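You operate a simulated robot arm through the tools that you are given. There is no shell and no other tool. Be economical: measure what you need, move in short steps, check, and stop when the job is done.

You run a simulated two-armed robot. Do the job below in one go: nothing can be reset, and whatever is moved stays where it is left.

TASK
Soap the orange cloth, rub its stain out on the green washboard and rinse it in the blue tub.
Fine: hold the board while you rub; lay the rinsed cloth on the steel bench; leave the other cloth. No more than 10 ml spilt; nothing pinched, dropped or knocked.

It is judged by the outcome, as a careful person would: the job done as asked, and still so three seconds after it is handed in. It fails if anything else is knocked over, pushed out of place, dropped, spilled or broken. Flat cloth is picked up by pressing the open fingertips on it (5 to 10 N) and closing them slowly along it; thin cloth reads only 2 to 8 mm in the jaws.

THE ROBOT
Two 7-joint arms with two-finger parallel grippers on one trunk, on a base that drives. Base frame: it is fixed to the floor where the robot stands at the start and does not move with it; the origin is under the middle of the robot, x ahead of it, y to its left, z up. Lengths are in m, angles in rad, forces in N, time in s.
The left shoulder is at the start at [0.07, 0.163, 1.17], the right one opposite. Places, roughly: blue tub (27x26x10 cm) [0.7, -0.5, 0.8]; steel bench [0.6, -0.3, 0.8]; yellow soap bar (9x6x4 cm) [0.8, 0, 0.8]. Payload 3.43 kg a hand.
The tool frame of a hand sits at the grasp point between the pads (the TCP): z along the fingers, y along the line on which they close. The tips reach 0.034 m beyond it. Largest opening 0.128 m; finger width 0.024, thickness 0.012; the body of the gripper, 0.048 by 0.13 m, starts 0.096 m behind the TCP.
Orientation is told as [roll, pitch, yaw] about the base's x, y, z axes, in that order, counted from this pose: with the fingers straight down and closing along the base's y, the tool's x points along the base's -x, its y along +y and its z along -z.

THE INTERFACE
- The arms move only by the tool jog_arm. It takes "left_deltas", "right_deltas" or both (then of equal length, played together; a hand with none holds still); each is a list of rows, each a list of 7 numbers: the shift along the base's x, y, z in m, then the turn, a rotation vector about the base's x, y, z in rad, then the gripper command, from -1 (fully open) to 1 (shut), values between in proportion. In form: [[tx, ty, tz, wx, wy, wz, claw], ...]. A call has 1 to 12 rows; each row is the pose to reach, as a shift and turn from the pose commanded when the call began. Each row takes 0.2 s and may step no farther than 0.05 m and 0.15 rad from the row before; otherwise, or with a gripper value out of range, the whole call is refused. A pose out of reach is approached as far as the arm can. The call stops where the force on the tool passes 90 N (or 10 N more than at its start, if that is more) or the arm is blocked; 0.2 s more then pass. The fingers move at their own pace (about 0.153 m/s each) and stop on an object; they squeeze with about 42 N. The grip force told is the motor's: it shows also when the fingers shut on nothing. Time passes only in rows, and 0.2 s behind the last, so rows that repeat a pose let the fingers close. The reply holds the time, the measured pose of the TCP, the force on the tool along the base axes, the opening and the grip force, in the units named above and with some noise, with the torque about the TCP (base axes, N m) and any sound that the robot's microphone picked up.
- Cameras (640 x 400 px; columns grow to the right, rows downward): "scene" is now at [0.1349, -0.021, 1.3951]; the picture's right is [-0.24, -0.97, 0.00], its down [-0.58, 0.15, -0.80] and it looks along [0.77, -0.19, -0.60] (base axes); focal length 238 px, centre (320, 200). "left" rides on the left gripper at [0.076, 0.011, -0.16] in its tool frame; the picture's right is [-0.15, 0.99, 0.00], its down [-0.88, -0.13, -0.46] and it looks along [-0.45, -0.07, 0.89] (tool axes); focal length 234 px, centre (320, 200). "right" rides on the right gripper at [0.076, -0.011, -0.16] in its tool frame; the picture's right is [0.15, 0.99, 0.00], its down [-0.88, 0.13, -0.46] and it looks along [-0.45, 0.07, 0.89] (tool axes); focal length 234 px, centre (320, 200). There is no depth. A picture from a camera that has moved, and an enlarged one, comes with that camera's place and axes in the base frame and with its lens.
- capture(camera): a new picture of that camera. No time passes.
- move_column(by): slides the trunk up (or, below 0, down) by that many m; the arms and the scene camera ride with it, the base frame stays. It gives what a move gives, with no picture.
- roll_base(legs): drives the robot by 1 to 6 legs, each [ahead, left, turn to the left] in m, m and rad, along the robot's own axes; the way and the turn of a leg run together, so that a leg with both is an arc; at most 1.5 m and 3.142 rad a leg. The arms and the cameras ride along, it lands a little off, and it stops where it bumps. It gives what a move gives.
- head_to(pan, tilt): turns the head with the scene camera to pan (to the left, within 1.501 rad either way) and tilt (down, from -0.506 to 1.204), counted from straight ahead of the robot. It gives what a move gives.
- inspect(camera, box): a new picture of the part [left, top, right, bottom] of that camera's present view, enlarged. No time passes.
- close_job(): hands the job in; it is judged then, once.

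Work in short steps. Places have to be worked out from the pictures, the camera data and where the tool is seen: move nearer, look again, correct. Check each grasp and each placing, and mend what went wrong. You have 120 turns and 108 pictures in all, those below and enlarged ones among them. Open the grippers and draw the arms clear of the work before you hand the job in, unless the task says otherwise; then end with one line.

The tools are called after "Emit:" as name(argument=value, ...) on one line, values as JSON. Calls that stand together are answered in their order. jog_arm: Moves the arms, as the interface text tells. Its arguments: {"type":"object","properties":{"left_deltas":{"type":"array","items":{"type":"array","items":{"type":"number"}}},"right_deltas":{"type":"array","items":{"type":"array","items":{"type":"number"}}}},"required":[]} The other tools are called the same way: move_column (by) slides the trunk up or down; roll_base (legs) drives the base; head_to (pan, tilt) turns the head that bears the scene camera; capture (camera) takes a picture; inspect (camera, box) takes an enlarged picture of a part of a camera's view; close_job () hands the job in.

At the start:

```text
time_s: 0.0
left_position: [0.7052, 0.11, 1.165]
left_tool_rot: [0.0, 0.0, 0.001]
left_wrist_force: [0.7, 0.3, -0.9]
left_torque: [-0.04, -0.07, 0.03]
left_gripper_width: 0.1278
left_gripper_force: 0.1
right_position: [0.483, -0.3574, 1.1742]
right_tool_rot: [0.0, 0.0, -0.001]
right_wrist_force: [0.9, 0.6, -0.5]
right_torque: [0.02, 0.01, -0.03]
right_gripper_width: 0.1281
right_gripper_force: 0.0
trunk travel left (down, up): [-0.65, 0.29]
robot x, y, heading: [-0.0011, -0.0, -0.004]
head pan, tilt: [-0.244, 0.646]
```

scene: 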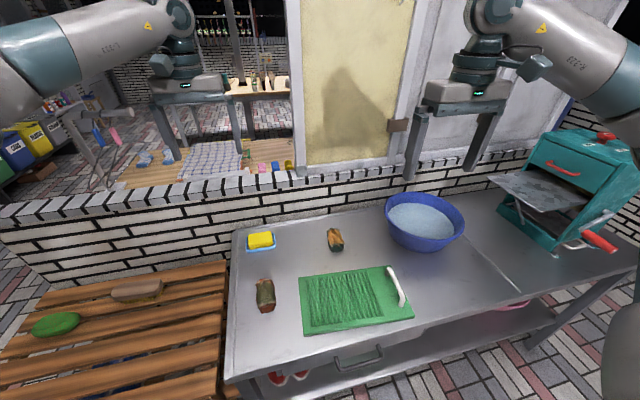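
right: 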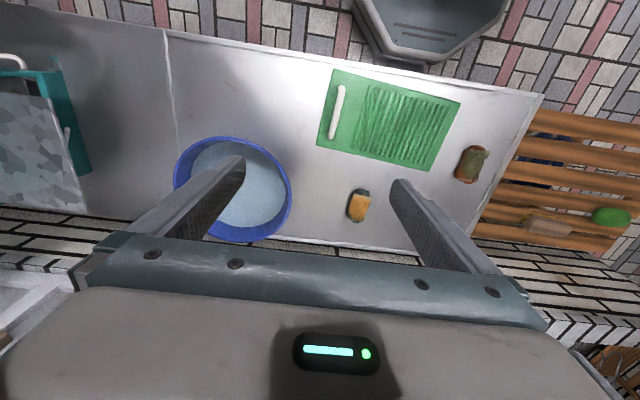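
left: 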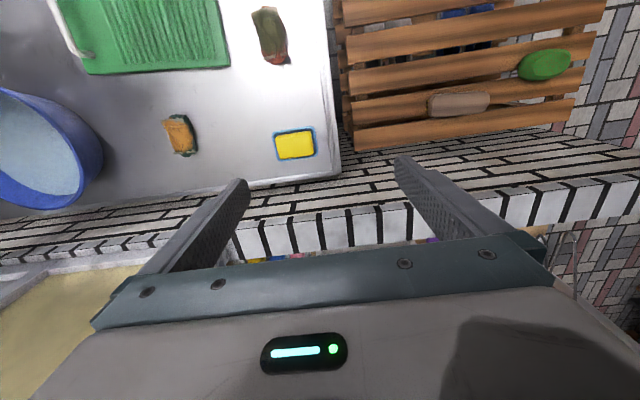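

I'll look closely at the two cloths and the board before anything moves.

Emit:
inspect(camera="scene", box=[220, 180, 480, 342])

Emit:
inspect(camera="right", box=[160, 50, 560, 300])

Emit:
inspect(camera="left", box=[60, 0, 380, 200])

```text
2.46 times, centred on (350, 261) of scene
camera zoom: at [0.1349, -0.021, 1.3951], right [-0.24, -0.97, 0.0], down [-0.58, 0.15, -0.8], along [0.77, -0.19, -0.6], focal length 585 px, centre (246, 50)
```

zoom: 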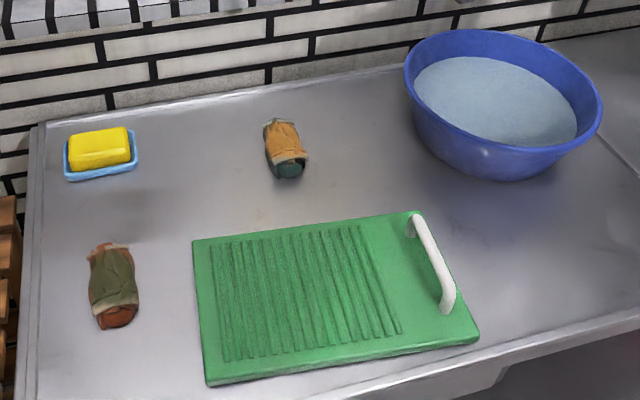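

```text
1.60 times, centred on (360, 175) of right
camera zoom: at [0.4072, -0.3679, 1.3339], right [-0.15, 0.99, 0.0], down [0.88, 0.13, 0.46], along [0.45, 0.07, -0.89], focal length 375 px, centre (256, 240)
```

zoom: 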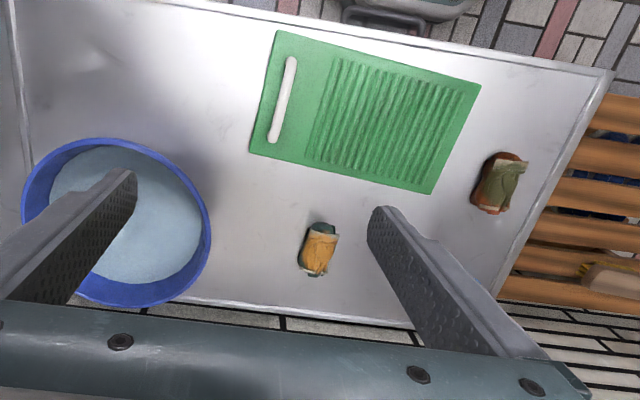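

```text
2.00 times, centred on (220, 100) of left
camera zoom: at [0.628, 0.1211, 1.3242], right [0.15, 0.99, 0.0], down [0.88, -0.13, 0.46], along [0.45, -0.07, -0.89], focal length 468 px, centre (520, 400)
```

zoom: 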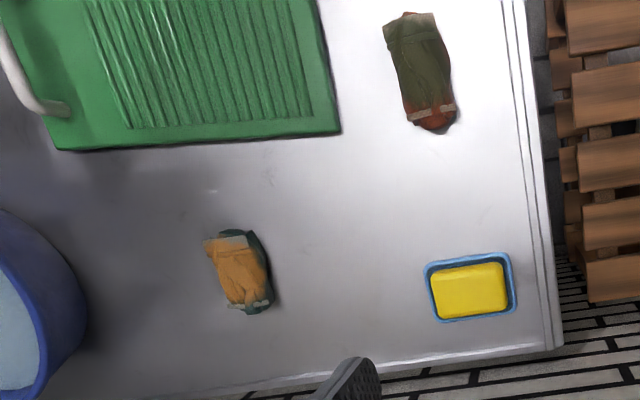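

Board top is near z≈0.77. The cloths sit at about (0.69,-0.21) and (0.54,0.04), and each shows two colours. I'll bring both hand cameras closer to tell them apart.

Emit:
jog_arm(left_deltas=[[-0.032, -0.006, -0.027, 0, 0, 0, -1], [-0.064, -0.012, -0.054, 0, 0, 0, -1], [-0.096, -0.018, -0.081, 0, 0, 0, -1], [-0.128, -0.024, -0.108, 0, 0, 0, -1], [-0.16, -0.03, -0.135, 0, 0, 0, -1], [-0.192, -0.036, -0.162, 0, 0, 0, -1], [-0.224, -0.042, -0.189, 0, 0, 0, -1], [-0.255, -0.05, -0.215, 0, 0, 0, -1]], right_deltas=[[0.012, 0.019, -0.026, 0, 0, 0, -1], [0.024, 0.038, -0.052, 0, 0, 0, -1], [0.036, 0.057, -0.078, 0, 0, 0, -1], [0.048, 0.076, -0.104, 0, 0, 0, -1], [0.06, 0.095, -0.13, 0, 0, 0, -1], [0.072, 0.114, -0.156, 0, 0, 0, -1], [0.084, 0.133, -0.182, 0, 0, 0, -1], [0.1, 0.15, -0.21, 0, 0, 0, -1]])

Emit:
capture(camera="right")

Emit:
capture(camera="left")

```text
time_s: 1.8
left_position: [0.4508, 0.0597, 0.9496]
left_tool_rot: [0.0, -0.001, 0.001]
left_wrist_force: [0.5, 0.2, -0.5]
left_torque: [0.01, 0.03, 0.0]
left_gripper_width: 0.1279
left_gripper_force: 0.0
right_position: [0.585, -0.2068, 0.9649]
right_tool_rot: [0.0, 0.002, -0.001]
right_wrist_force: [0.4, 0.5, -1.0]
right_torque: [0.01, 0.03, -0.04]
right_gripper_width: 0.1282
right_gripper_force: 0.0
trunk travel left (down, up): [-0.65, 0.29]
robot x, y, heading: [-0.0027, -0.0015, 0.004]
head pan, tilt: [-0.244, 0.646]
```

```text
101 pictures are left
camera right: at [0.5086, -0.2177, 1.1234], right [-0.15, 0.99, 0.0], down [0.88, 0.13, 0.45], along [0.45, 0.07, -0.89], focal length 234 px, centre (320, 200)
```

right: 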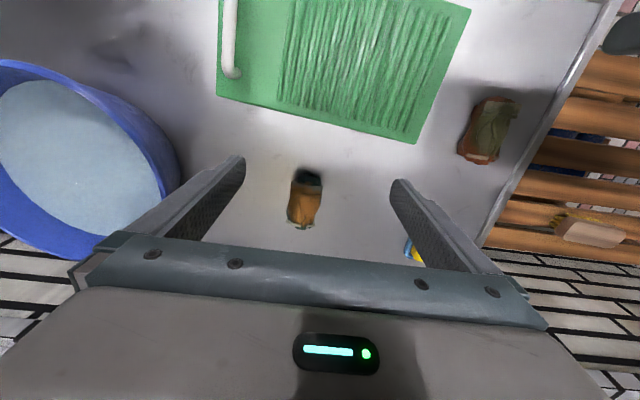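

```text
100 pictures are left
camera left: at [0.3729, 0.0709, 1.1089], right [0.14, 0.99, 0.0], down [0.88, -0.13, 0.46], along [0.45, -0.07, -0.89], focal length 234 px, centre (320, 200)
```

left: 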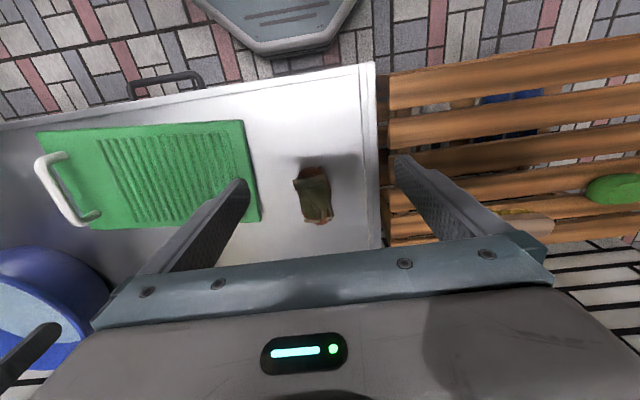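

Emit:
inspect(camera="right", box=[265, 155, 345, 245])

Emit:
inspect(camera="left", box=[265, 150, 355, 240])

```text
4.44 times, centred on (305, 200) of right
camera zoom: at [0.5086, -0.2177, 1.1234], right [-0.15, 0.99, 0.0], down [0.88, 0.13, 0.45], along [0.45, 0.07, -0.89], focal length 1041 px, centre (387, 200)
```

zoom: 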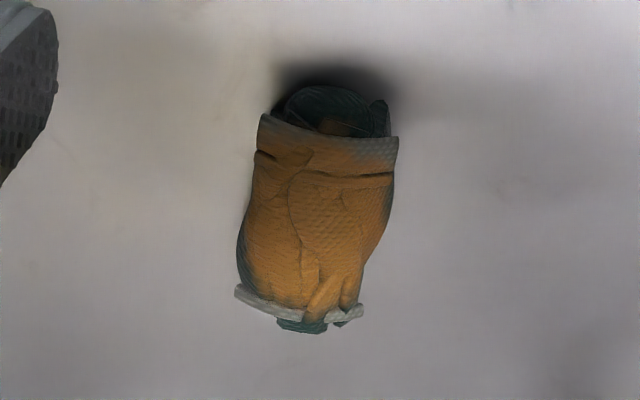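

```text
4.44 times, centred on (310, 195) of left
camera zoom: at [0.3729, 0.0709, 1.1089], right [0.14, 0.99, 0.0], down [0.88, -0.13, 0.46], along [0.45, -0.07, -0.89], focal length 1041 px, centre (364, 222)
```

zoom: 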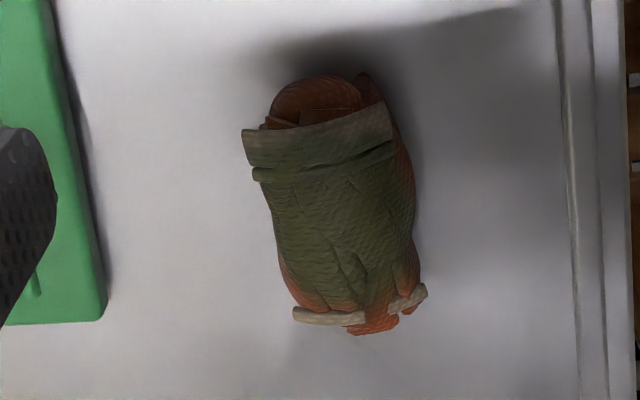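

The patch on each roll has soft edges, as if it were a stain with the cloth's real colour at its sides and ends. I'll check from other angles.

Emit:
inspect(camera="right", box=[445, 85, 525, 175])

Emit:
inspect(camera="scene", box=[315, 222, 355, 256])

Emit:
inspect(camera="scene", box=[245, 272, 285, 318])

```text
4.44 times, centred on (485, 130) of right
camera zoom: at [0.5086, -0.2177, 1.1234], right [-0.15, 0.99, 0.0], down [0.88, 0.13, 0.45], along [0.45, 0.07, -0.89], focal length 1041 px, centre (-413, 511)
```

zoom: 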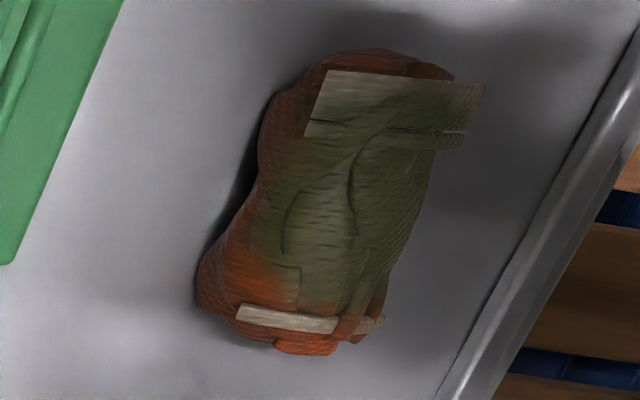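

```text
11.76 times, centred on (335, 239) of scene
camera zoom: at [0.1359, -0.0207, 1.395], right [-0.24, -0.97, 0.0], down [-0.59, 0.15, -0.8], along [0.77, -0.19, -0.6], focal length 2795 px, centre (144, -259)
```

zoom: 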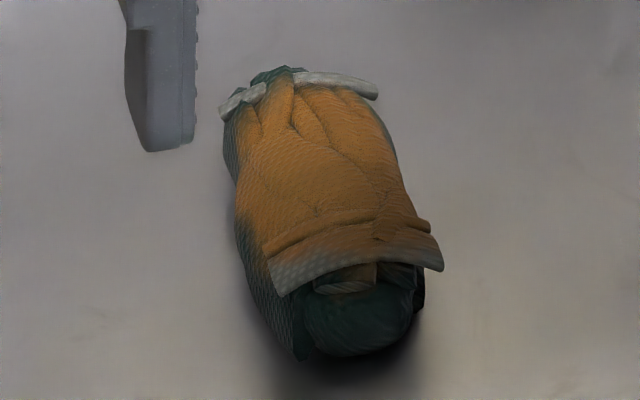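

```text
8.70 times, centred on (265, 295) of scene
camera zoom: at [0.1359, -0.0207, 1.395], right [-0.24, -0.97, 0.0], down [-0.59, 0.15, -0.8], along [0.77, -0.19, -0.6], focal length 2066 px, centre (798, -626)
```

zoom: 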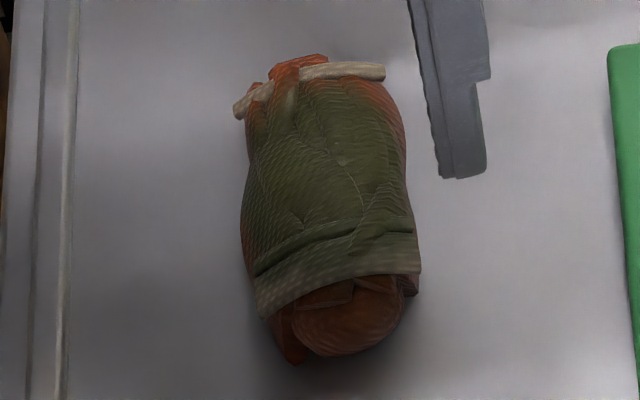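

The orange cloth is the rust one with the olive stain, at about (0.537,0.041) with its long axis along x. The other is teal with an ochre stain and stays put. I'll bring the left hand above the orange cloth.

Emit:
jog_arm(left_deltas=[[0.03, -0.006, -0.01, 0, 0, 0, -1], [0.06, -0.013, -0.025, 0, 0, 0, -1], [0.088, -0.019, -0.05, 0, 0, 0, -1], [0.088, -0.019, -0.075, 0, 0, 0, -1]])

Emit:
inspect(camera="scene", box=[220, 230, 330, 330])

Emit:
capture(camera="left")

```text
time_s: 2.8
left_position: [0.539, 0.0403, 0.875]
left_tool_rot: [0.001, 0.0, 0.002]
left_wrist_force: [-0.4, 0.0, 0.5]
left_torque: [0.0, -0.01, 0.0]
left_gripper_width: 0.1281
left_gripper_force: 0.1
right_position: [0.5833, -0.2073, 0.9657]
right_tool_rot: [0.0, -0.001, 0.0]
right_wrist_force: [-0.2, 0.4, -0.5]
right_torque: [0.01, -0.03, 0.02]
right_gripper_width: 0.128
right_gripper_force: 0.1
trunk travel left (down, up): [-0.65, 0.29]
robot x, y, heading: [-0.0015, 0.0003, -0.0]
head pan, tilt: [-0.244, 0.646]
```

```text
4.00 times, centred on (275, 280) of scene
camera zoom: at [0.135, -0.0205, 1.3951], right [-0.24, -0.97, 0.0], down [-0.58, 0.15, -0.8], along [0.77, -0.19, -0.6], focal length 950 px, centre (500, -120)
```

zoom: 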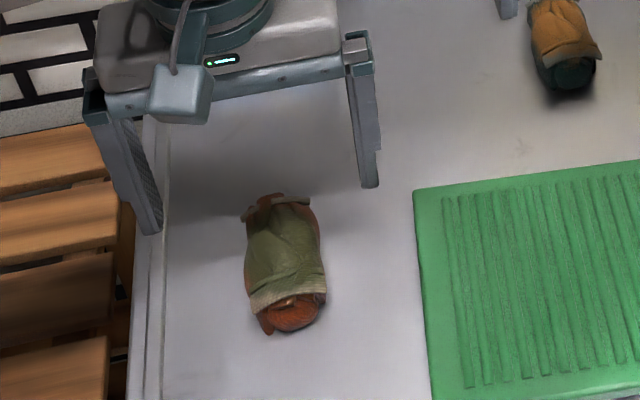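

```text
93 pictures are left
camera left: at [0.4612, 0.0519, 1.0341], right [0.15, 0.99, 0.0], down [0.88, -0.13, 0.46], along [0.45, -0.07, -0.89], focal length 234 px, centre (320, 200)
```

left: 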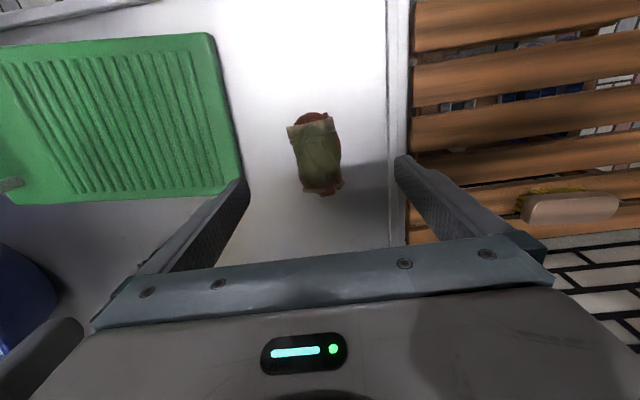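

Cloth centre is about (0.531,0.038). I descend straddling it with the tips held above the bench, then close gently.

Emit:
jog_arm(left_deltas=[[-0.006, -0.002, -0.025, 0, 0, 0, -1], [-0.008, -0.002, -0.045, 0, 0, 0, -1], [-0.008, -0.002, -0.06, 0, 0, 0, -1], [-0.008, -0.002, -0.067, 0, 0, 0, -1]])

Emit:
inspect(camera="scene", box=[220, 230, 330, 330])

```text
time_s: 3.8
left_position: [0.5295, 0.0385, 0.8079]
left_tool_rot: [-0.001, 0.0, 0.0]
left_wrist_force: [0.6, -0.2, 0.2]
left_torque: [-0.03, 0.01, 0.02]
left_gripper_width: 0.1282
left_gripper_force: 0.1
right_position: [0.5839, -0.2078, 0.9656]
right_tool_rot: [0.001, -0.001, 0.0]
right_wrist_force: [-0.2, 0.4, -0.1]
right_torque: [-0.03, 0.02, -0.01]
right_gripper_width: 0.1279
right_gripper_force: 0.0
trunk travel left (down, up): [-0.65, 0.29]
robot x, y, heading: [-0.0003, -0.0025, 0.002]
head pan, tilt: [-0.244, 0.646]
```

```text
4.00 times, centred on (275, 280) of scene
camera zoom: at [0.1349, -0.0209, 1.3951], right [-0.24, -0.97, 0.0], down [-0.58, 0.15, -0.8], along [0.77, -0.19, -0.6], focal length 950 px, centre (500, -120)
```

zoom: 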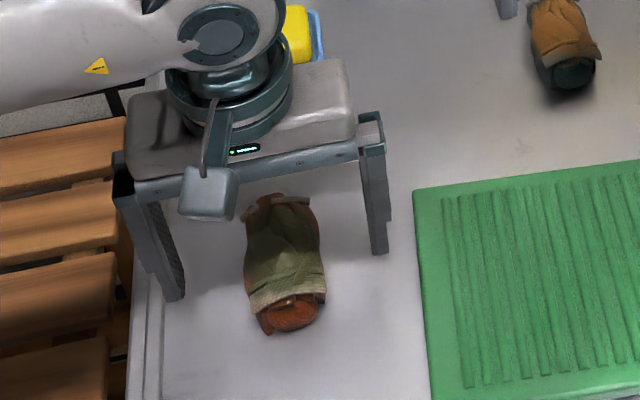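

The fingers straddle the cloth's middle, so I close.

Emit:
jog_arm(left_deltas=[[0, 0, 0, 0, 0, 0, -0.5], [0, 0, 0, 0, 0, 0, 0], [0, 0, 0, 0, 0, 0, 0.3], [0, 0, 0, 0, 0, 0, 0.6], [0, 0, 0, 0, 0, 0, 1], [0, 0, 0, 0, 0, 0, 1]])

Emit:
inspect(camera="scene", box=[220, 230, 330, 330])

```text
time_s: 5.2
left_position: [0.5295, 0.0389, 0.8086]
left_tool_rot: [-0.001, 0.0, 0.002]
left_wrist_force: [0.1, 0.3, 1.0]
left_torque: [0.07, -0.01, 0.0]
left_gripper_width: 0.0451
left_gripper_force: 42.1
right_position: [0.5839, -0.2072, 0.9644]
right_tool_rot: [0.0, 0.001, 0.0]
right_wrist_force: [-0.7, 0.7, 0.0]
right_torque: [-0.01, -0.03, 0.03]
right_gripper_width: 0.1281
right_gripper_force: 0.0
trunk travel left (down, up): [-0.65, 0.29]
robot x, y, heading: [-0.0039, 0.0024, -0.006]
head pan, tilt: [-0.244, 0.646]
```

```text
4.00 times, centred on (275, 280) of scene
camera zoom: at [0.1348, -0.0209, 1.3951], right [-0.24, -0.97, 0.0], down [-0.58, 0.15, -0.8], along [0.77, -0.19, -0.6], focal length 950 px, centre (500, -120)
```

zoom: 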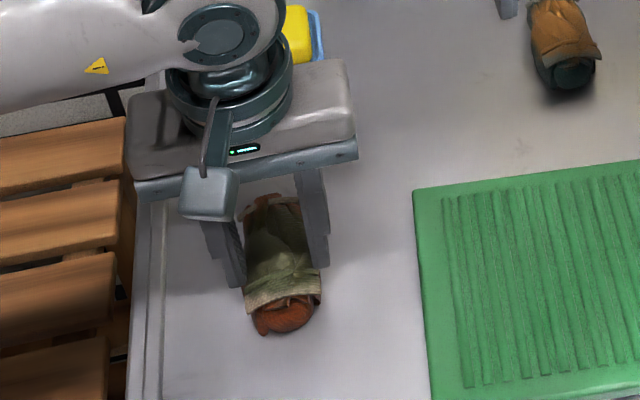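

It holds at 45 mm. I lift slowly and check.

Emit:
jog_arm(left_deltas=[[0, 0, 0.02, 0, 0, 0, 1], [0, 0, 0.05, 0, 0, 0, 1], [0, 0, 0.09, 0, 0, 0, 1], [0, 0, 0.13, 0, 0, 0, 1], [0, 0, 0.17, 0, 0, 0, 1]])

Emit:
inspect(camera="scene", box=[200, 160, 360, 320])

```text
time_s: 6.4
left_position: [0.5288, 0.0389, 0.9799]
left_tool_rot: [0.0, -0.001, 0.002]
left_wrist_force: [-0.2, -0.5, 0.2]
left_torque: [0.02, -0.01, -0.01]
left_gripper_width: 0.0001
left_gripper_force: 33.0
right_position: [0.5853, -0.2081, 0.9639]
right_tool_rot: [0.001, -0.001, 0.0]
right_wrist_force: [-0.4, -0.2, 0.1]
right_torque: [0.02, 0.02, 0.04]
right_gripper_width: 0.1279
right_gripper_force: 0.1
trunk travel left (down, up): [-0.65, 0.29]
robot x, y, heading: [-0.0006, -0.0013, 0.002]
head pan, tilt: [-0.244, 0.646]
```

```text
2.50 times, centred on (280, 240) of scene
camera zoom: at [0.1343, -0.0213, 1.395], right [-0.24, -0.97, 0.0], down [-0.58, 0.15, -0.8], along [0.77, -0.19, -0.6], focal length 594 px, centre (420, 100)
```

zoom: 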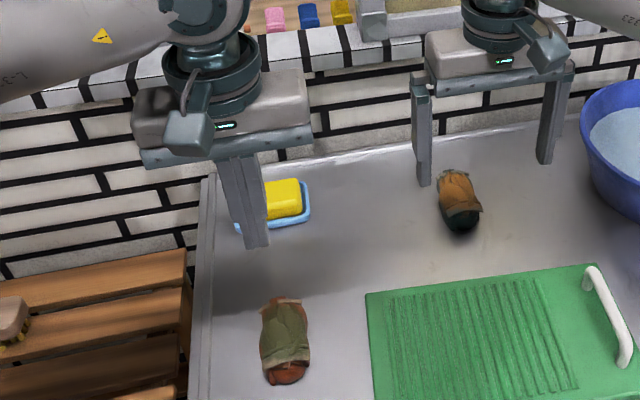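

It slipped out at the lift and lies where it was. I'll grip deeper: open, go back down and feel for the bench in small steps.

Emit:
jog_arm(left_deltas=[[0, 0, -0.03, 0, 0, 0, -1], [0, 0, -0.07, 0, 0, 0, -1], [0, 0, -0.11, 0, 0, 0, -1], [0, 0, -0.15, 0, 0, 0, -1], [0, 0, -0.172, 0, 0, 0, -1], [0, 0, -0.178, 0, 0, 0, -1]])

Emit:
inspect(camera="scene", box=[220, 230, 330, 330])

```text
time_s: 7.8
left_position: [0.5295, 0.0392, 0.8012]
left_tool_rot: [0.0, -0.001, 0.001]
left_wrist_force: [-0.7, 0.3, -1.2]
left_torque: [0.03, -0.02, 0.03]
left_gripper_width: 0.1279
left_gripper_force: 0.1
right_position: [0.5835, -0.2067, 0.9647]
right_tool_rot: [-0.001, 0.0, 0.0]
right_wrist_force: [-0.1, 0.9, 0.2]
right_torque: [0.02, -0.04, -0.02]
right_gripper_width: 0.1282
right_gripper_force: 0.1
trunk travel left (down, up): [-0.65, 0.29]
robot x, y, heading: [-0.0007, 0.0038, -0.002]
head pan, tilt: [-0.244, 0.646]
```

```text
4.00 times, centred on (275, 280) of scene
camera zoom: at [0.1349, -0.0209, 1.3951], right [-0.24, -0.97, 0.0], down [-0.58, 0.15, -0.8], along [0.77, -0.19, -0.6], focal length 950 px, centre (500, -120)
```

zoom: 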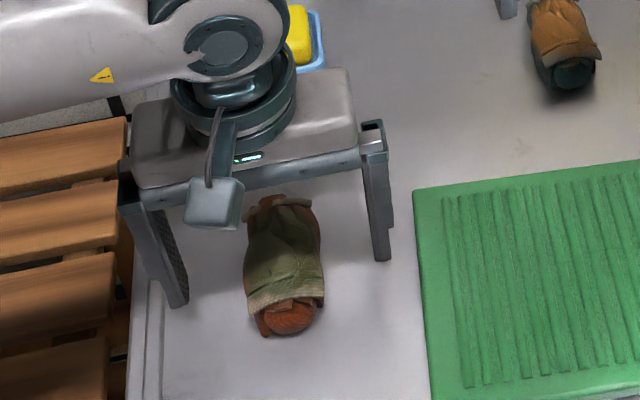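

Emit:
jog_arm(left_deltas=[[0, 0, -0.004, 0, 0, 0, -1], [0, 0, -0.008, 0, 0, 0, -1]])

```text
time_s: 8.4
left_position: [0.5305, 0.0385, 0.7915]
left_tool_rot: [-0.001, -0.001, 0.002]
left_wrist_force: [0.1, -0.8, -0.2]
left_torque: [0.01, -0.01, 0.01]
left_gripper_width: 0.1282
left_gripper_force: 0.1
right_position: [0.5837, -0.207, 0.9645]
right_tool_rot: [0.0, -0.001, -0.001]
right_wrist_force: [-0.7, 0.3, -0.4]
right_torque: [0.03, -0.03, 0.0]
right_gripper_width: 0.128
right_gripper_force: 0.1
trunk travel left (down, up): [-0.65, 0.29]
robot x, y, heading: [-0.0015, 0.0041, 0.004]
head pan, tilt: [-0.244, 0.646]
```

There's no contact yet with the tips at about 0.758, so I keep feeling downward.

Emit:
jog_arm(left_deltas=[[0, 0, -0.003, 0, 0, 0, -1], [0, 0, -0.006, 0, 0, 0, -1]])

```text
time_s: 9.0
left_position: [0.5296, 0.0376, 0.7859]
left_tool_rot: [0.0, 0.0, 0.002]
left_wrist_force: [-0.1, -0.8, -0.1]
left_torque: [0.0, 0.0, -0.02]
left_gripper_width: 0.1281
left_gripper_force: 0.1
right_position: [0.5843, -0.2065, 0.9639]
right_tool_rot: [0.0, -0.001, 0.001]
right_wrist_force: [0.5, -0.5, -0.1]
right_torque: [-0.01, -0.02, -0.01]
right_gripper_width: 0.128
right_gripper_force: 0.0
trunk travel left (down, up): [-0.65, 0.29]
robot x, y, heading: [0.0021, 0.0, 0.003]
head pan, tilt: [-0.244, 0.646]
```

Emit:
jog_arm(left_deltas=[[0, 0, -0.003, 0, 0, 0, -1], [0, 0, -0.006, 0, 0, 0, -1]])

Emit:
inspect(camera="scene", box=[220, 230, 330, 330])

```text
time_s: 9.6
left_position: [0.5304, 0.0384, 0.7847]
left_tool_rot: [0.0, -0.006, 0.002]
left_wrist_force: [0.7, 3.2, 25.8]
left_torque: [1.62, 0.24, -0.26]
left_gripper_width: 0.128
left_gripper_force: 0.1
right_position: [0.5828, -0.2067, 0.9646]
right_tool_rot: [0.0, -0.002, -0.001]
right_wrist_force: [0.5, 0.8, 0.1]
right_torque: [0.02, -0.05, -0.04]
right_gripper_width: 0.1279
right_gripper_force: 0.0
trunk travel left (down, up): [-0.65, 0.29]
robot x, y, heading: [-0.0027, 0.0025, 0.001]
head pan, tilt: [-0.244, 0.646]
```

```text
4.00 times, centred on (275, 280) of scene
camera zoom: at [0.1327, -0.021, 1.3958], right [-0.24, -0.97, 0.0], down [-0.58, 0.15, -0.8], along [0.78, -0.19, -0.6], focal length 950 px, centre (500, -120)
```

zoom: 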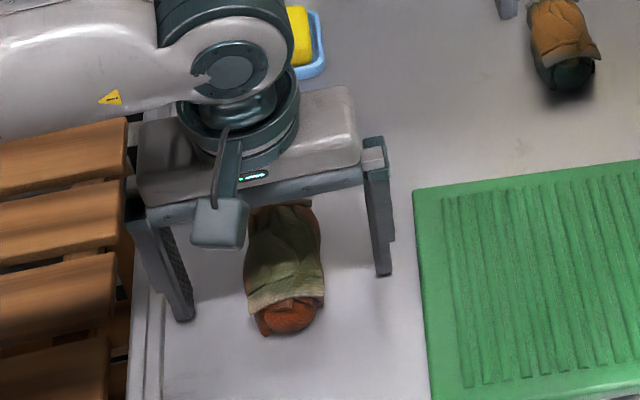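

Contact puts the bench at z≈0.750, so the earlier grip was too high. I back off to just clear of it and close.

Emit:
jog_arm(left_deltas=[[0, 0, 0.009, 0, 0, 0, -1], [0, 0, 0.009, 0, 0, 0, -0.3], [0, 0, 0.009, 0, 0, 0, 0.1], [0, 0, 0.009, 0, 0, 0, 0.4], [0, 0, 0.009, 0, 0, 0, 0.7], [0, 0, 0.009, 0, 0, 0, 1], [0, 0, 0.009, 0, 0, 0, 1]])

```text
time_s: 11.2
left_position: [0.5298, 0.04, 0.7891]
left_tool_rot: [0.0, 0.0, 0.002]
left_wrist_force: [-0.2, -0.3, 0.5]
left_torque: [0.02, -0.01, 0.02]
left_gripper_width: 0.0495
left_gripper_force: 42.1
right_position: [0.5851, -0.2063, 0.9648]
right_tool_rot: [0.0, -0.001, 0.0]
right_wrist_force: [-0.1, -0.4, 0.5]
right_torque: [0.0, -0.03, -0.02]
right_gripper_width: 0.128
right_gripper_force: 0.1
trunk travel left (down, up): [-0.65, 0.29]
robot x, y, heading: [-0.0009, -0.004, -0.0]
head pan, tilt: [-0.244, 0.646]
```

The grip is now 49.5 mm, low on the cloth. I lift gently and watch the width.

Emit:
jog_arm(left_deltas=[[0, 0, 0.01, 0, 0, 0, 1], [0, 0, 0.02, 0, 0, 0, 1], [0, 0, 0.035, 0, 0, 0, 1], [0, 0, 0.05, 0, 0, 0, 1]])

Emit:
inspect(camera="scene", box=[220, 210, 330, 320])

```text
time_s: 12.2
left_position: [0.5314, 0.0384, 0.8397]
left_tool_rot: [0.0, 0.001, 0.002]
left_wrist_force: [0.8, 0.0, -1.4]
left_torque: [0.0, -0.02, 0.01]
left_gripper_width: 0.0496
left_gripper_force: 41.8
right_position: [0.5838, -0.2075, 0.9651]
right_tool_rot: [0.0, 0.0, -0.002]
right_wrist_force: [0.4, 1.5, -0.1]
right_torque: [0.02, -0.01, 0.0]
right_gripper_width: 0.128
right_gripper_force: 0.0
trunk travel left (down, up): [-0.65, 0.29]
robot x, y, heading: [0.0021, 0.0016, -0.0]
head pan, tilt: [-0.244, 0.646]
```

```text
3.64 times, centred on (275, 265) of scene
camera zoom: at [0.1348, -0.021, 1.395], right [-0.24, -0.97, 0.0], down [-0.58, 0.15, -0.8], along [0.77, -0.19, -0.6], focal length 864 px, centre (484, -36)
```

zoom: 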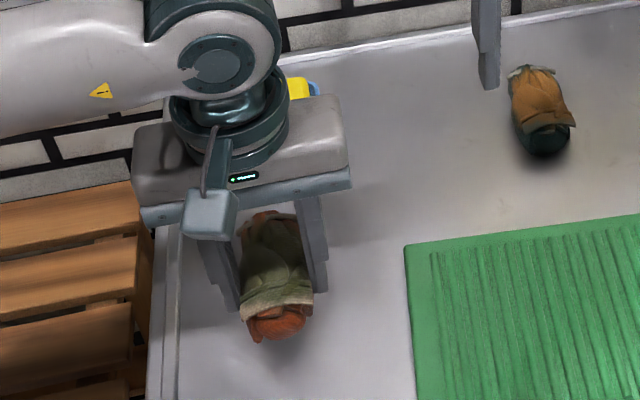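

The cloth is held. Before soaping I want to see whether the stain is also underneath, so I lift it left and tilt the hand to show its underside to the head camera.

Emit:
jog_arm(left_deltas=[[0, 0.02, 0.02, -0.12, 0, 0, 1], [0, 0.04, 0.05, -0.24, 0, 0, 1], [0, 0.06, 0.08, -0.36, 0, 0, 1], [0, 0.09, 0.11, -0.48, 0, 0, 1], [0, 0.12, 0.14, -0.6, 0, 0, 1], [0, 0.15, 0.17, -0.72, 0, 0, 1], [0, 0.17, 0.2, -0.84, 0, 0, 1], [0, 0.19, 0.22, -0.96, 0, 0, 1], [0, 0.2, 0.23, -1.08, 0, 0, 1], [0, 0.2, 0.24, -1.2, 0, 0, 1]])

Emit:
head_to(pan=0.25, tilt=0.6)

Emit:
capture(camera="scene")

```text
time_s: 14.4
left_position: [0.5302, 0.2386, 1.0807]
left_tool_rot: [-1.2, 0.002, 0.0]
left_wrist_force: [0.2, 0.7, -0.7]
left_torque: [-0.02, 0.0, 0.0]
left_gripper_width: 0.0495
left_gripper_force: 42.0
right_position: [0.5842, -0.2067, 0.9639]
right_tool_rot: [0.001, -0.001, 0.0]
right_wrist_force: [0.3, 0.1, -0.5]
right_torque: [0.03, 0.0, -0.02]
right_gripper_width: 0.1282
right_gripper_force: 0.1
trunk travel left (down, up): [-0.65, 0.29]
robot x, y, heading: [0.0019, 0.0011, -0.001]
head pan, tilt: [-0.244, 0.646]
```

```text
time_s: 15.3
left_position: [0.5307, 0.2392, 1.0798]
left_tool_rot: [-1.199, 0.0, 0.002]
left_wrist_force: [-0.4, 0.7, -1.1]
left_torque: [0.02, 0.03, 0.02]
left_gripper_width: 0.0494
left_gripper_force: 41.8
right_position: [0.5839, -0.2066, 0.9659]
right_tool_rot: [-0.001, 0.0, 0.0]
right_wrist_force: [-0.4, 0.0, 0.6]
right_torque: [0.0, 0.01, -0.01]
right_gripper_width: 0.1279
right_gripper_force: 0.2
trunk travel left (down, up): [-0.65, 0.29]
robot x, y, heading: [-0.0016, 0.0035, 0.001]
head pan, tilt: [0.25, 0.6]
```

```text
86 pictures are left
camera scene: at [0.1363, 0.0221, 1.3991], right [0.25, -0.97, 0.0], down [-0.55, -0.14, -0.82], along [0.8, 0.2, -0.57], focal length 238 px, centre (320, 200)
```

scene: 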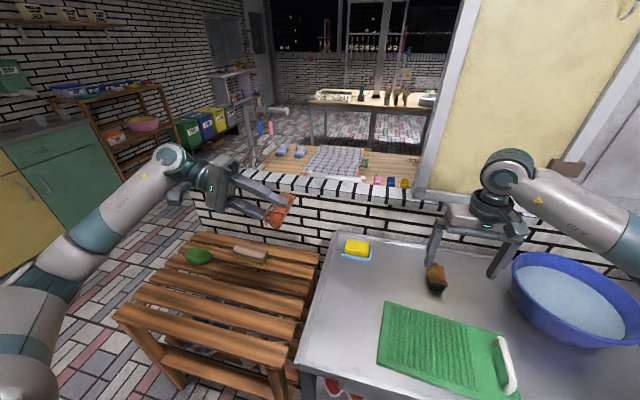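

Emit:
inspect(camera="scene", box=[230, 170, 320, 245])

```text
5.33 times, centred on (275, 208) of scene
camera zoom: at [0.1363, 0.0221, 1.3991], right [0.25, -0.97, 0.0], down [-0.55, -0.14, -0.82], along [0.8, 0.2, -0.57], focal length 1267 px, centre (560, 160)
```

zoom: 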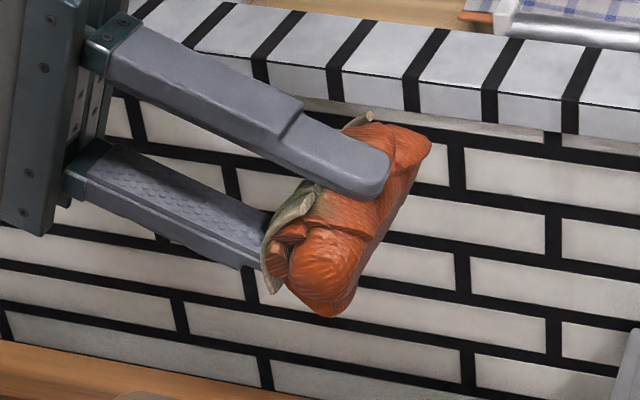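

The underside is clean orange, so the stain is only on the face toward the palm and must be turned outward. I'll pass the cloth to the right hand, which will grip it by its ends from below. It then sets the cloth down stain-side down for the left hand to take again. First I turn both hands.

Emit:
jog_arm(left_deltas=[[0, 0, 0, -0.1, 0, 0, 1], [0, 0, 0, -0.2, 0, 0, 1], [0, 0, 0, -0.3, 0, 0, 1], [0, 0, 0, -0.371, 0, 0, 1], [0, 0, 0, -0.371, 0, 0, 1], [0, 0, 0, -0.371, 0, 0, 1], [0, 0, 0, -0.371, 0, 0, 1], [0, 0, 0, -0.371, 0, 0, 1], [0, 0, 0, -0.371, 0, 0, 1], [0, 0, 0, -0.371, 0, 0, 1], [0, 0, 0, -0.371, 0, 0, 1]], right_deltas=[[-0.005, -0.005, 0.01, 0, 0, -0.143, -1], [-0.01, -0.01, 0.02, 0, 0, -0.286, -1], [-0.02, -0.015, 0.03, 0, 0, -0.429, -1], [-0.03, -0.02, 0.04, 0, 0, -0.571, -1], [-0.04, -0.025, 0.05, 0, 0, -0.714, -1], [-0.05, -0.03, 0.06, 0, 0, -0.857, -1], [-0.055, -0.035, 0.07, 0, 0, -1.0, -1], [-0.055, -0.04, 0.08, 0, 0, -1.143, -1], [-0.055, -0.045, 0.085, 0, 0, -1.286, -1], [-0.055, -0.05, 0.085, 0, 0, -1.428, -1], [-0.055, -0.05, 0.085, 0, 0, -1.571, -1]])

```text
time_s: 17.7
left_position: [0.5285, 0.2381, 1.0799]
left_tool_rot: [-1.571, 0.002, 0.0]
left_wrist_force: [0.3, -0.4, -0.6]
left_torque: [0.07, 0.04, 0.01]
left_gripper_width: 0.0495
left_gripper_force: 41.8
right_position: [0.5288, -0.2572, 1.0504]
right_tool_rot: [0.001, 0.001, -1.574]
right_wrist_force: [0.5, 0.2, -0.6]
right_torque: [-0.01, -0.03, 0.03]
right_gripper_width: 0.1282
right_gripper_force: 0.1
trunk travel left (down, up): [-0.65, 0.29]
robot x, y, heading: [0.0007, -0.0007, -0.001]
head pan, tilt: [0.25, 0.6]
```

Both turned as asked. Now I pitch the right hand so its fingers point toward +y.

Emit:
jog_arm(right_deltas=[[0, 0, 0.005, 0.143, 0, 0, -1], [0, 0, 0.01, 0.286, 0, 0, -1], [0, 0, 0.015, 0.429, 0, 0, -1], [0, 0, 0.02, 0.571, 0, 0, -1], [0, 0, 0.025, 0.714, 0, 0, -1], [0, 0, 0.03, 0.857, 0, 0, -1], [0, 0, 0.03, 1.0, 0, 0, -1], [0, 0, 0.03, 1.143, 0, 0, -1], [0, 0, 0.03, 1.286, 0, 0, -1], [0, 0, 0.03, 1.428, 0, 0, -1], [0, 0, 0.03, 1.571, 0, 0, -1]])

Emit:
capture(camera="scene")

Emit:
capture(camera="right")

```text
time_s: 20.1
left_position: [0.5282, 0.2394, 1.0788]
left_tool_rot: [-1.571, 0.002, 0.0]
left_wrist_force: [0.4, 0.9, -1.2]
left_torque: [-0.01, 0.02, -0.03]
left_gripper_width: 0.0499
left_gripper_force: 42.2
right_position: [0.5287, -0.2582, 1.0793]
right_tool_rot: [-2.923, 1.568, 1.79]
right_wrist_force: [-0.6, 0.4, 1.1]
right_torque: [0.03, -0.01, -0.02]
right_gripper_width: 0.1279
right_gripper_force: 0.0
trunk travel left (down, up): [-0.65, 0.29]
robot x, y, heading: [0.0017, 0.0008, 0.0]
head pan, tilt: [0.25, 0.6]
```

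```text
84 pictures are left
camera scene: at [0.1365, 0.0218, 1.3991], right [0.25, -0.97, 0.0], down [-0.55, -0.14, -0.82], along [0.8, 0.2, -0.57], focal length 238 px, centre (320, 200)
```

scene: 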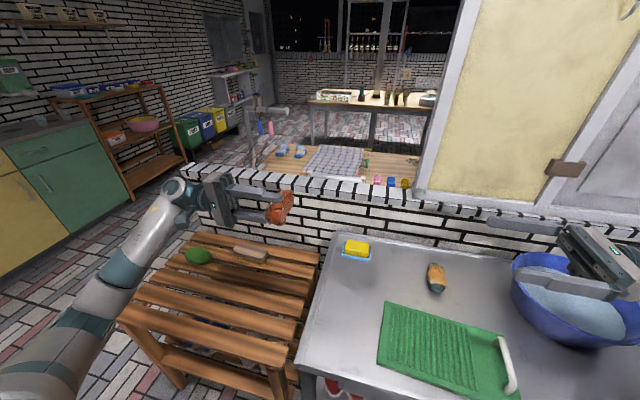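

```text
83 pictures are left
camera right: at [0.5171, -0.4168, 1.1548], right [0.99, 0.0, 0.15], down [0.13, -0.45, -0.88], along [0.07, 0.89, -0.45], focal length 234 px, centre (320, 200)
```

right: 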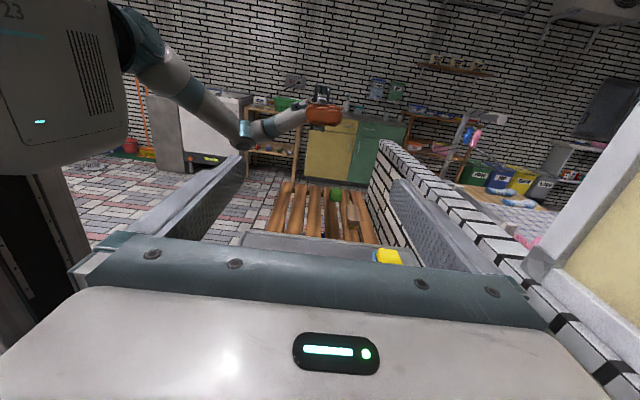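

The right camera sees the cloth square ahead at x≈0.537–0.54, about 9 cm long. I bring the hands together, stopping short of the cloth for a check.

Emit:
jog_arm(left_deltas=[[0, -0.02, 0, 0, 0, 0, 1], [0, -0.04, 0, 0, 0, 0, 1], [0, -0.06, 0, 0, 0, 0, 1], [0, -0.08, 0, 0, 0, 0, 1], [0, -0.1, 0, 0, 0, 0, 1], [0, -0.12, 0, 0, 0, 0, 1]], right_deltas=[[0.002, 0.042, 0, 0, 0, 0, -1], [0.004, 0.084, 0, 0, 0, 0, -1], [0.006, 0.126, 0, 0, 0, 0, -1], [0.008, 0.168, 0, 0, 0, 0, -1], [0.008, 0.21, 0, 0, 0, 0, -1], [0.008, 0.25, 0, 0, 0, 0, -1]])

Emit:
inspect(camera="right", box=[200, 60, 440, 210])

Emit:
inspect(camera="scene", box=[220, 150, 460, 300])

```text
time_s: 21.5
left_position: [0.5302, 0.119, 1.0788]
left_tool_rot: [-1.571, 0.002, 0.001]
left_wrist_force: [-0.5, 0.4, -0.6]
left_torque: [-0.01, 0.03, -0.02]
left_gripper_width: 0.0497
left_gripper_force: 42.2
right_position: [0.5365, -0.0064, 1.0802]
right_tool_rot: [-0.795, 1.571, -2.366]
right_wrist_force: [0.4, 0.7, -0.9]
right_torque: [0.0, -0.03, 0.03]
right_gripper_width: 0.128
right_gripper_force: 0.1
trunk travel left (down, up): [-0.65, 0.29]
robot x, y, heading: [-0.0002, -0.0007, -0.003]
head pan, tilt: [0.25, 0.6]
```

```text
2.67 times, centred on (320, 135) of right
camera zoom: at [0.5255, -0.1656, 1.1545], right [0.99, 0.0, 0.15], down [0.13, -0.46, -0.88], along [0.07, 0.89, -0.45], focal length 624 px, centre (320, 373)
```

zoom: 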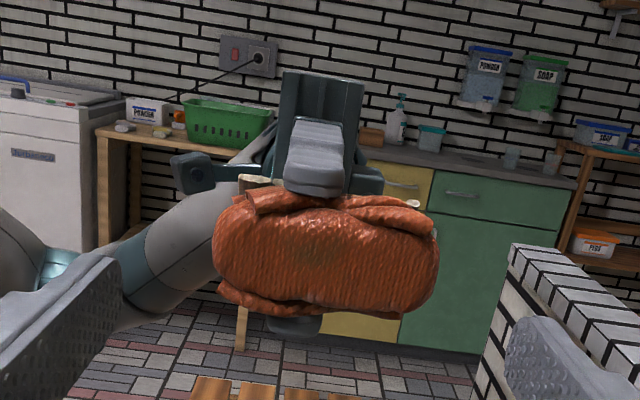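

```text
2.67 times, centred on (340, 225) of scene
camera zoom: at [0.1369, 0.0228, 1.399], right [0.25, -0.97, 0.0], down [-0.55, -0.14, -0.82], along [0.8, 0.2, -0.57], focal length 634 px, centre (267, 133)
```

zoom: 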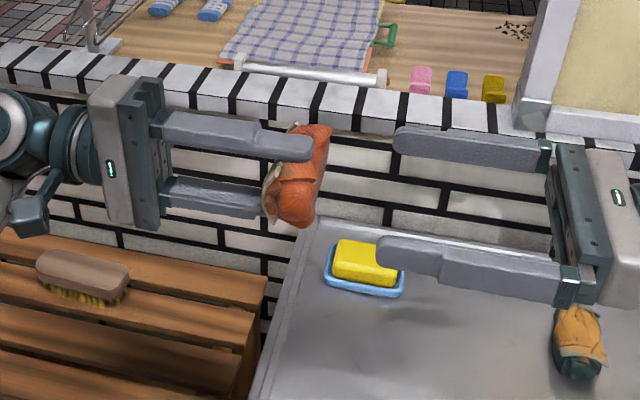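

The cloth is centred at x≈0.539, z≈1.083 between the right fingers. I advance the right hand to y≈0.078 around its ends and close gradually.

Emit:
jog_arm(right_deltas=[[0.002, 0.03, 0.002, 0, 0, 0, -1], [0.002, 0.06, 0.002, 0, 0, 0, -1], [0.002, 0.084, 0.002, 0, 0, 0, -1], [0.002, 0.084, 0.002, 0, 0, 0, -0.6], [0.002, 0.084, 0.002, 0, 0, 0, -0.3], [0.002, 0.084, 0.002, 0, 0, 0, 0], [0.002, 0.084, 0.002, 0, 0, 0, 0.4], [0.002, 0.084, 0.002, 0, 0, 0, 1], [0.002, 0.084, 0.002, 0, 0, 0, 1]])

Emit:
inspect(camera="scene", box=[220, 150, 460, 300])

Emit:
inspect(camera="right", box=[200, 60, 440, 210])

```text
time_s: 23.5
left_position: [0.5291, 0.1184, 1.0787]
left_tool_rot: [-1.571, 0.001, -0.001]
left_wrist_force: [-2.0, -4.7, -0.5]
left_torque: [-0.13, 0.24, -0.07]
left_gripper_width: 0.0497
left_gripper_force: 42.1
right_position: [0.539, 0.0754, 1.0817]
right_tool_rot: [-2.042, 1.57, 2.671]
right_wrist_force: [1.4, 4.5, 0.3]
right_torque: [0.15, -0.23, -0.03]
right_gripper_width: 0.0994
right_gripper_force: 41.9
trunk travel left (down, up): [-0.65, 0.29]
robot x, y, heading: [0.0048, 0.0007, 0.004]
head pan, tilt: [0.25, 0.6]
```

```text
2.67 times, centred on (340, 225) of scene
camera zoom: at [0.1362, 0.022, 1.3991], right [0.25, -0.97, 0.0], down [-0.55, -0.14, -0.82], along [0.8, 0.2, -0.57], focal length 634 px, centre (267, 133)
```

zoom: 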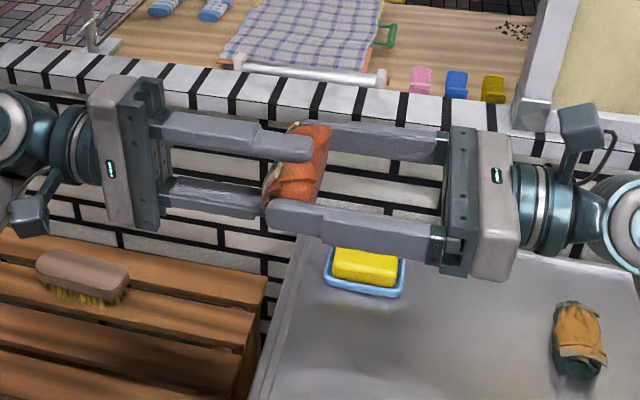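

```text
2.67 times, centred on (320, 135) of right
camera zoom: at [0.5274, -0.0823, 1.1565], right [0.99, 0.0, 0.15], down [0.13, -0.46, -0.88], along [0.07, 0.89, -0.45], focal length 624 px, centre (320, 373)
```

zoom: 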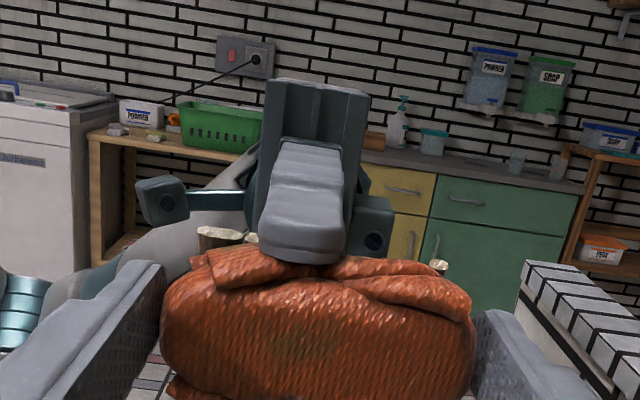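

The right grip is firm at 99 mm across the ends. Now the left hand opens and backs off along +y.

Emit:
jog_arm(left_deltas=[[0, 0, 0, 0, 0, 0, 0.3], [0, 0, 0, 0, 0, 0, -0.3], [0, 0, 0, 0, 0, 0, -0.6], [0, 0.02, 0, 0, 0, 0, -0.6], [0, 0.05, 0, 0, 0, 0, -0.6], [0, 0.09, 0, 0, 0, 0, -0.6], [0, 0.13, 0, 0, 0, 0, -0.6]])

Emit:
inspect(camera="scene", box=[220, 150, 460, 300])

```text
time_s: 25.1
left_position: [0.5307, 0.2503, 1.0797]
left_tool_rot: [-1.572, 0.002, -0.002]
left_wrist_force: [-0.5, 0.1, -0.1]
left_torque: [-0.03, 0.0, -0.01]
left_gripper_width: 0.1025
left_gripper_force: 0.1
right_position: [0.5401, 0.0776, 1.0809]
right_tool_rot: [-0.876, 1.572, -2.448]
right_wrist_force: [-0.9, 0.3, -0.1]
right_torque: [-0.02, -0.02, 0.0]
right_gripper_width: 0.0993
right_gripper_force: 42.2
trunk travel left (down, up): [-0.65, 0.29]
robot x, y, heading: [0.0009, 0.0004, 0.005]
head pan, tilt: [0.25, 0.6]
```

```text
2.67 times, centred on (340, 225) of scene
camera zoom: at [0.1361, 0.0229, 1.3991], right [0.25, -0.97, 0.0], down [-0.55, -0.14, -0.82], along [0.8, 0.2, -0.57], focal length 634 px, centre (267, 133)
```

zoom: 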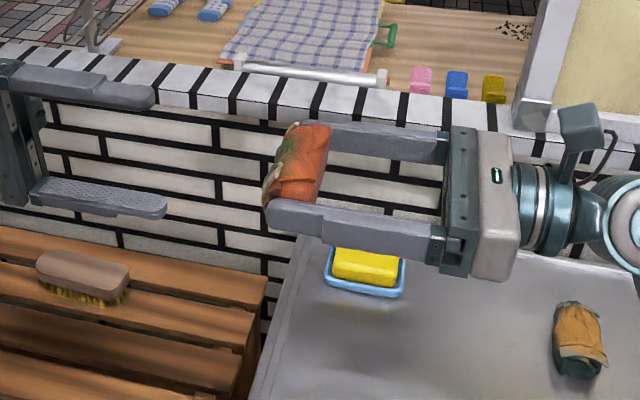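

The handover worked. I rotate the right hand to point down, with the stain side below.

Emit:
jog_arm(right_deltas=[[0, -0.004, 0, -0.143, 0, 0, 1], [0, -0.008, 0, -0.286, 0, 0, 1], [0, -0.012, 0, -0.429, 0, 0, 1], [0, -0.016, 0, -0.571, 0, 0, 1], [0, -0.02, 0, -0.714, 0, 0, 1], [0, -0.024, 0, -0.857, 0, 0, 1], [0, -0.028, 0, -1.0, 0, 0, 1], [0, -0.032, 0, -1.143, 0, 0, 1], [0, -0.036, 0, -1.286, 0, 0, 1], [0, -0.038, 0, -1.428, 0, 0, 1], [0, -0.038, 0, -1.571, 0, 0, 1]])

Emit:
capture(camera="scene")

```text
time_s: 27.5
left_position: [0.5308, 0.251, 1.0787]
left_tool_rot: [-1.573, 0.0, 0.0]
left_wrist_force: [0.4, 0.8, -0.4]
left_torque: [-0.01, 0.02, 0.02]
left_gripper_width: 0.1022
left_gripper_force: 0.1
right_position: [0.5396, 0.0414, 1.0812]
right_tool_rot: [0.0, -0.004, -1.571]
right_wrist_force: [0.2, -0.4, 1.2]
right_torque: [0.01, 0.0, -0.02]
right_gripper_width: 0.0997
right_gripper_force: 41.8
trunk travel left (down, up): [-0.65, 0.29]
robot x, y, heading: [-0.0012, -0.0009, -0.002]
head pan, tilt: [0.25, 0.6]
```

```text
77 pictures are left
camera scene: at [0.136, 0.0239, 1.3991], right [0.25, -0.97, 0.0], down [-0.55, -0.14, -0.82], along [0.8, 0.2, -0.57], focal length 238 px, centre (320, 200)
```

scene: 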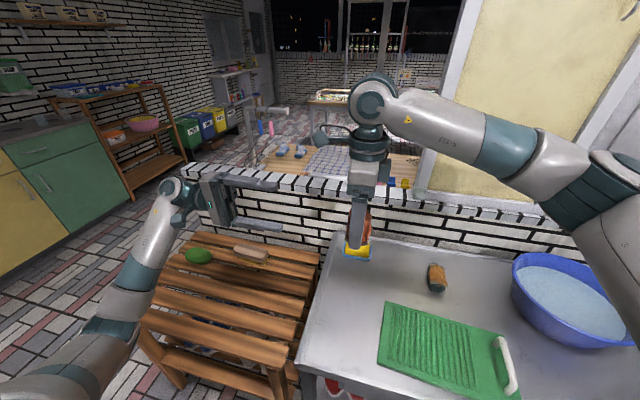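

Now I lower the cloth toward the bare bench at (0.54,0.04) while the left hand turns back to tool-down at its own side.

Emit:
jog_arm(left_deltas=[[0, 0.01, 0, 0.143, 0, 0, -1], [0, 0.02, 0, 0.286, 0, 0, -1], [0, 0.03, 0, 0.429, 0, 0, -1], [0, 0.04, 0, 0.571, 0, 0, -1], [0, 0.04, 0, 0.714, 0, 0, -1], [0, 0.04, 0, 0.857, 0, 0, -1], [0, 0.04, 0, 1.0, 0, 0, -1], [0, 0.04, 0, 1.143, 0, 0, -1], [0, 0.04, 0, 1.286, 0, 0, -1], [0, 0.04, 0, 1.428, 0, 0, -1], [0, 0.04, 0, 1.571, 0, 0, -1]], right_deltas=[[0, 0, -0.04, 0, 0, 0, 1], [0, 0, -0.08, 0, 0, 0, 1], [0, 0, -0.12, 0, 0, 0, 1], [0, 0, -0.16, 0, 0, 0, 1], [0, 0, -0.2, 0, 0, 0, 1], [0, 0, -0.23, 0, 0, 0, 1], [0, 0, -0.25, 0, 0, 0, 1], [0, 0, -0.26, 0, 0, 0, 1], [0, 0, -0.265, 0, 0, 0, 1], [0, 0, -0.27, 0, 0, 0, 1], [0, 0, -0.275, 0, 0, 0, 1]])

Emit:
inspect(camera="scene", box=[290, 210, 450, 330])

```text
time_s: 29.9
left_position: [0.5295, 0.288, 1.0808]
left_tool_rot: [0.004, 0.001, 0.0]
left_wrist_force: [0.5, 0.1, 0.6]
left_torque: [0.02, 0.01, 0.0]
left_gripper_width: 0.1279
left_gripper_force: 0.1
right_position: [0.5396, 0.0386, 0.8058]
right_tool_rot: [0.001, 0.003, -1.57]
right_wrist_force: [0.1, 0.7, 0.4]
right_torque: [-0.01, 0.01, 0.0]
right_gripper_width: 0.0995
right_gripper_force: 41.8
trunk travel left (down, up): [-0.65, 0.29]
robot x, y, heading: [-0.0016, -0.0004, -0.002]
head pan, tilt: [0.25, 0.6]
```

```text
3.33 times, centred on (370, 270) of scene
camera zoom: at [0.1363, 0.0207, 1.3991], right [0.25, -0.97, 0.0], down [-0.55, -0.14, -0.83], along [0.8, 0.2, -0.56], focal length 792 px, centre (153, -33)
```

zoom: 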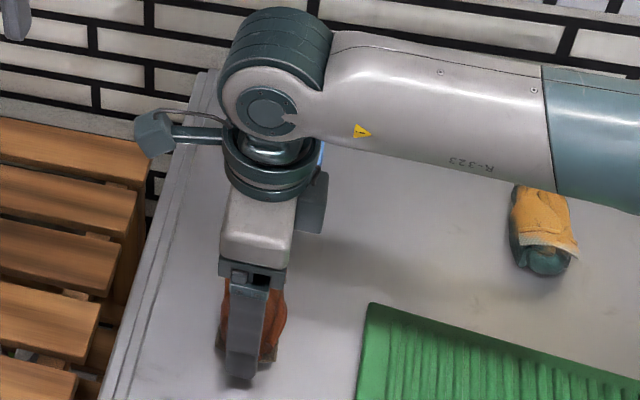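

No contact yet with the tips at about 0.772. I lower further in small steps.

Emit:
jog_arm(right_deltas=[[0, 0, -0.005, 0, 0, 0, 1], [0, 0, -0.01, 0, 0, 0, 1], [0, 0, -0.014, 0, 0, 0, 1]])

```text
time_s: 30.7
left_position: [0.5298, 0.2892, 1.0791]
left_tool_rot: [0.0, 0.001, 0.002]
left_wrist_force: [-0.7, -0.5, 0.8]
left_torque: [0.04, 0.0, 0.0]
left_gripper_width: 0.1279
left_gripper_force: 0.1
right_position: [0.5392, 0.0388, 0.7924]
right_tool_rot: [-0.001, 0.0, -1.572]
right_wrist_force: [0.6, 0.0, 0.0]
right_torque: [0.0, 0.01, -0.03]
right_gripper_width: 0.0996
right_gripper_force: 41.8
trunk travel left (down, up): [-0.65, 0.29]
robot x, y, heading: [-0.0009, 0.0014, -0.003]
head pan, tilt: [0.25, 0.6]
```

Emit:
jog_arm(right_deltas=[[0, 0, -0.003, 0, 0, 0, 1], [0, 0, -0.006, 0, 0, 0, 1]])

```text
time_s: 31.3
left_position: [0.5279, 0.2884, 1.0816]
left_tool_rot: [-0.001, -0.001, 0.003]
left_wrist_force: [0.5, 0.2, -0.5]
left_torque: [-0.03, 0.02, -0.05]
left_gripper_width: 0.1277
left_gripper_force: 0.0
right_position: [0.5394, 0.038, 0.7908]
right_tool_rot: [0.005, 0.003, -1.573]
right_wrist_force: [1.9, -2.3, 29.5]
right_torque: [-0.16, 0.26, 0.04]
right_gripper_width: 0.0992
right_gripper_force: 42.2
trunk travel left (down, up): [-0.65, 0.29]
robot x, y, heading: [0.0001, 0.0025, 0.001]
head pan, tilt: [0.25, 0.6]
```

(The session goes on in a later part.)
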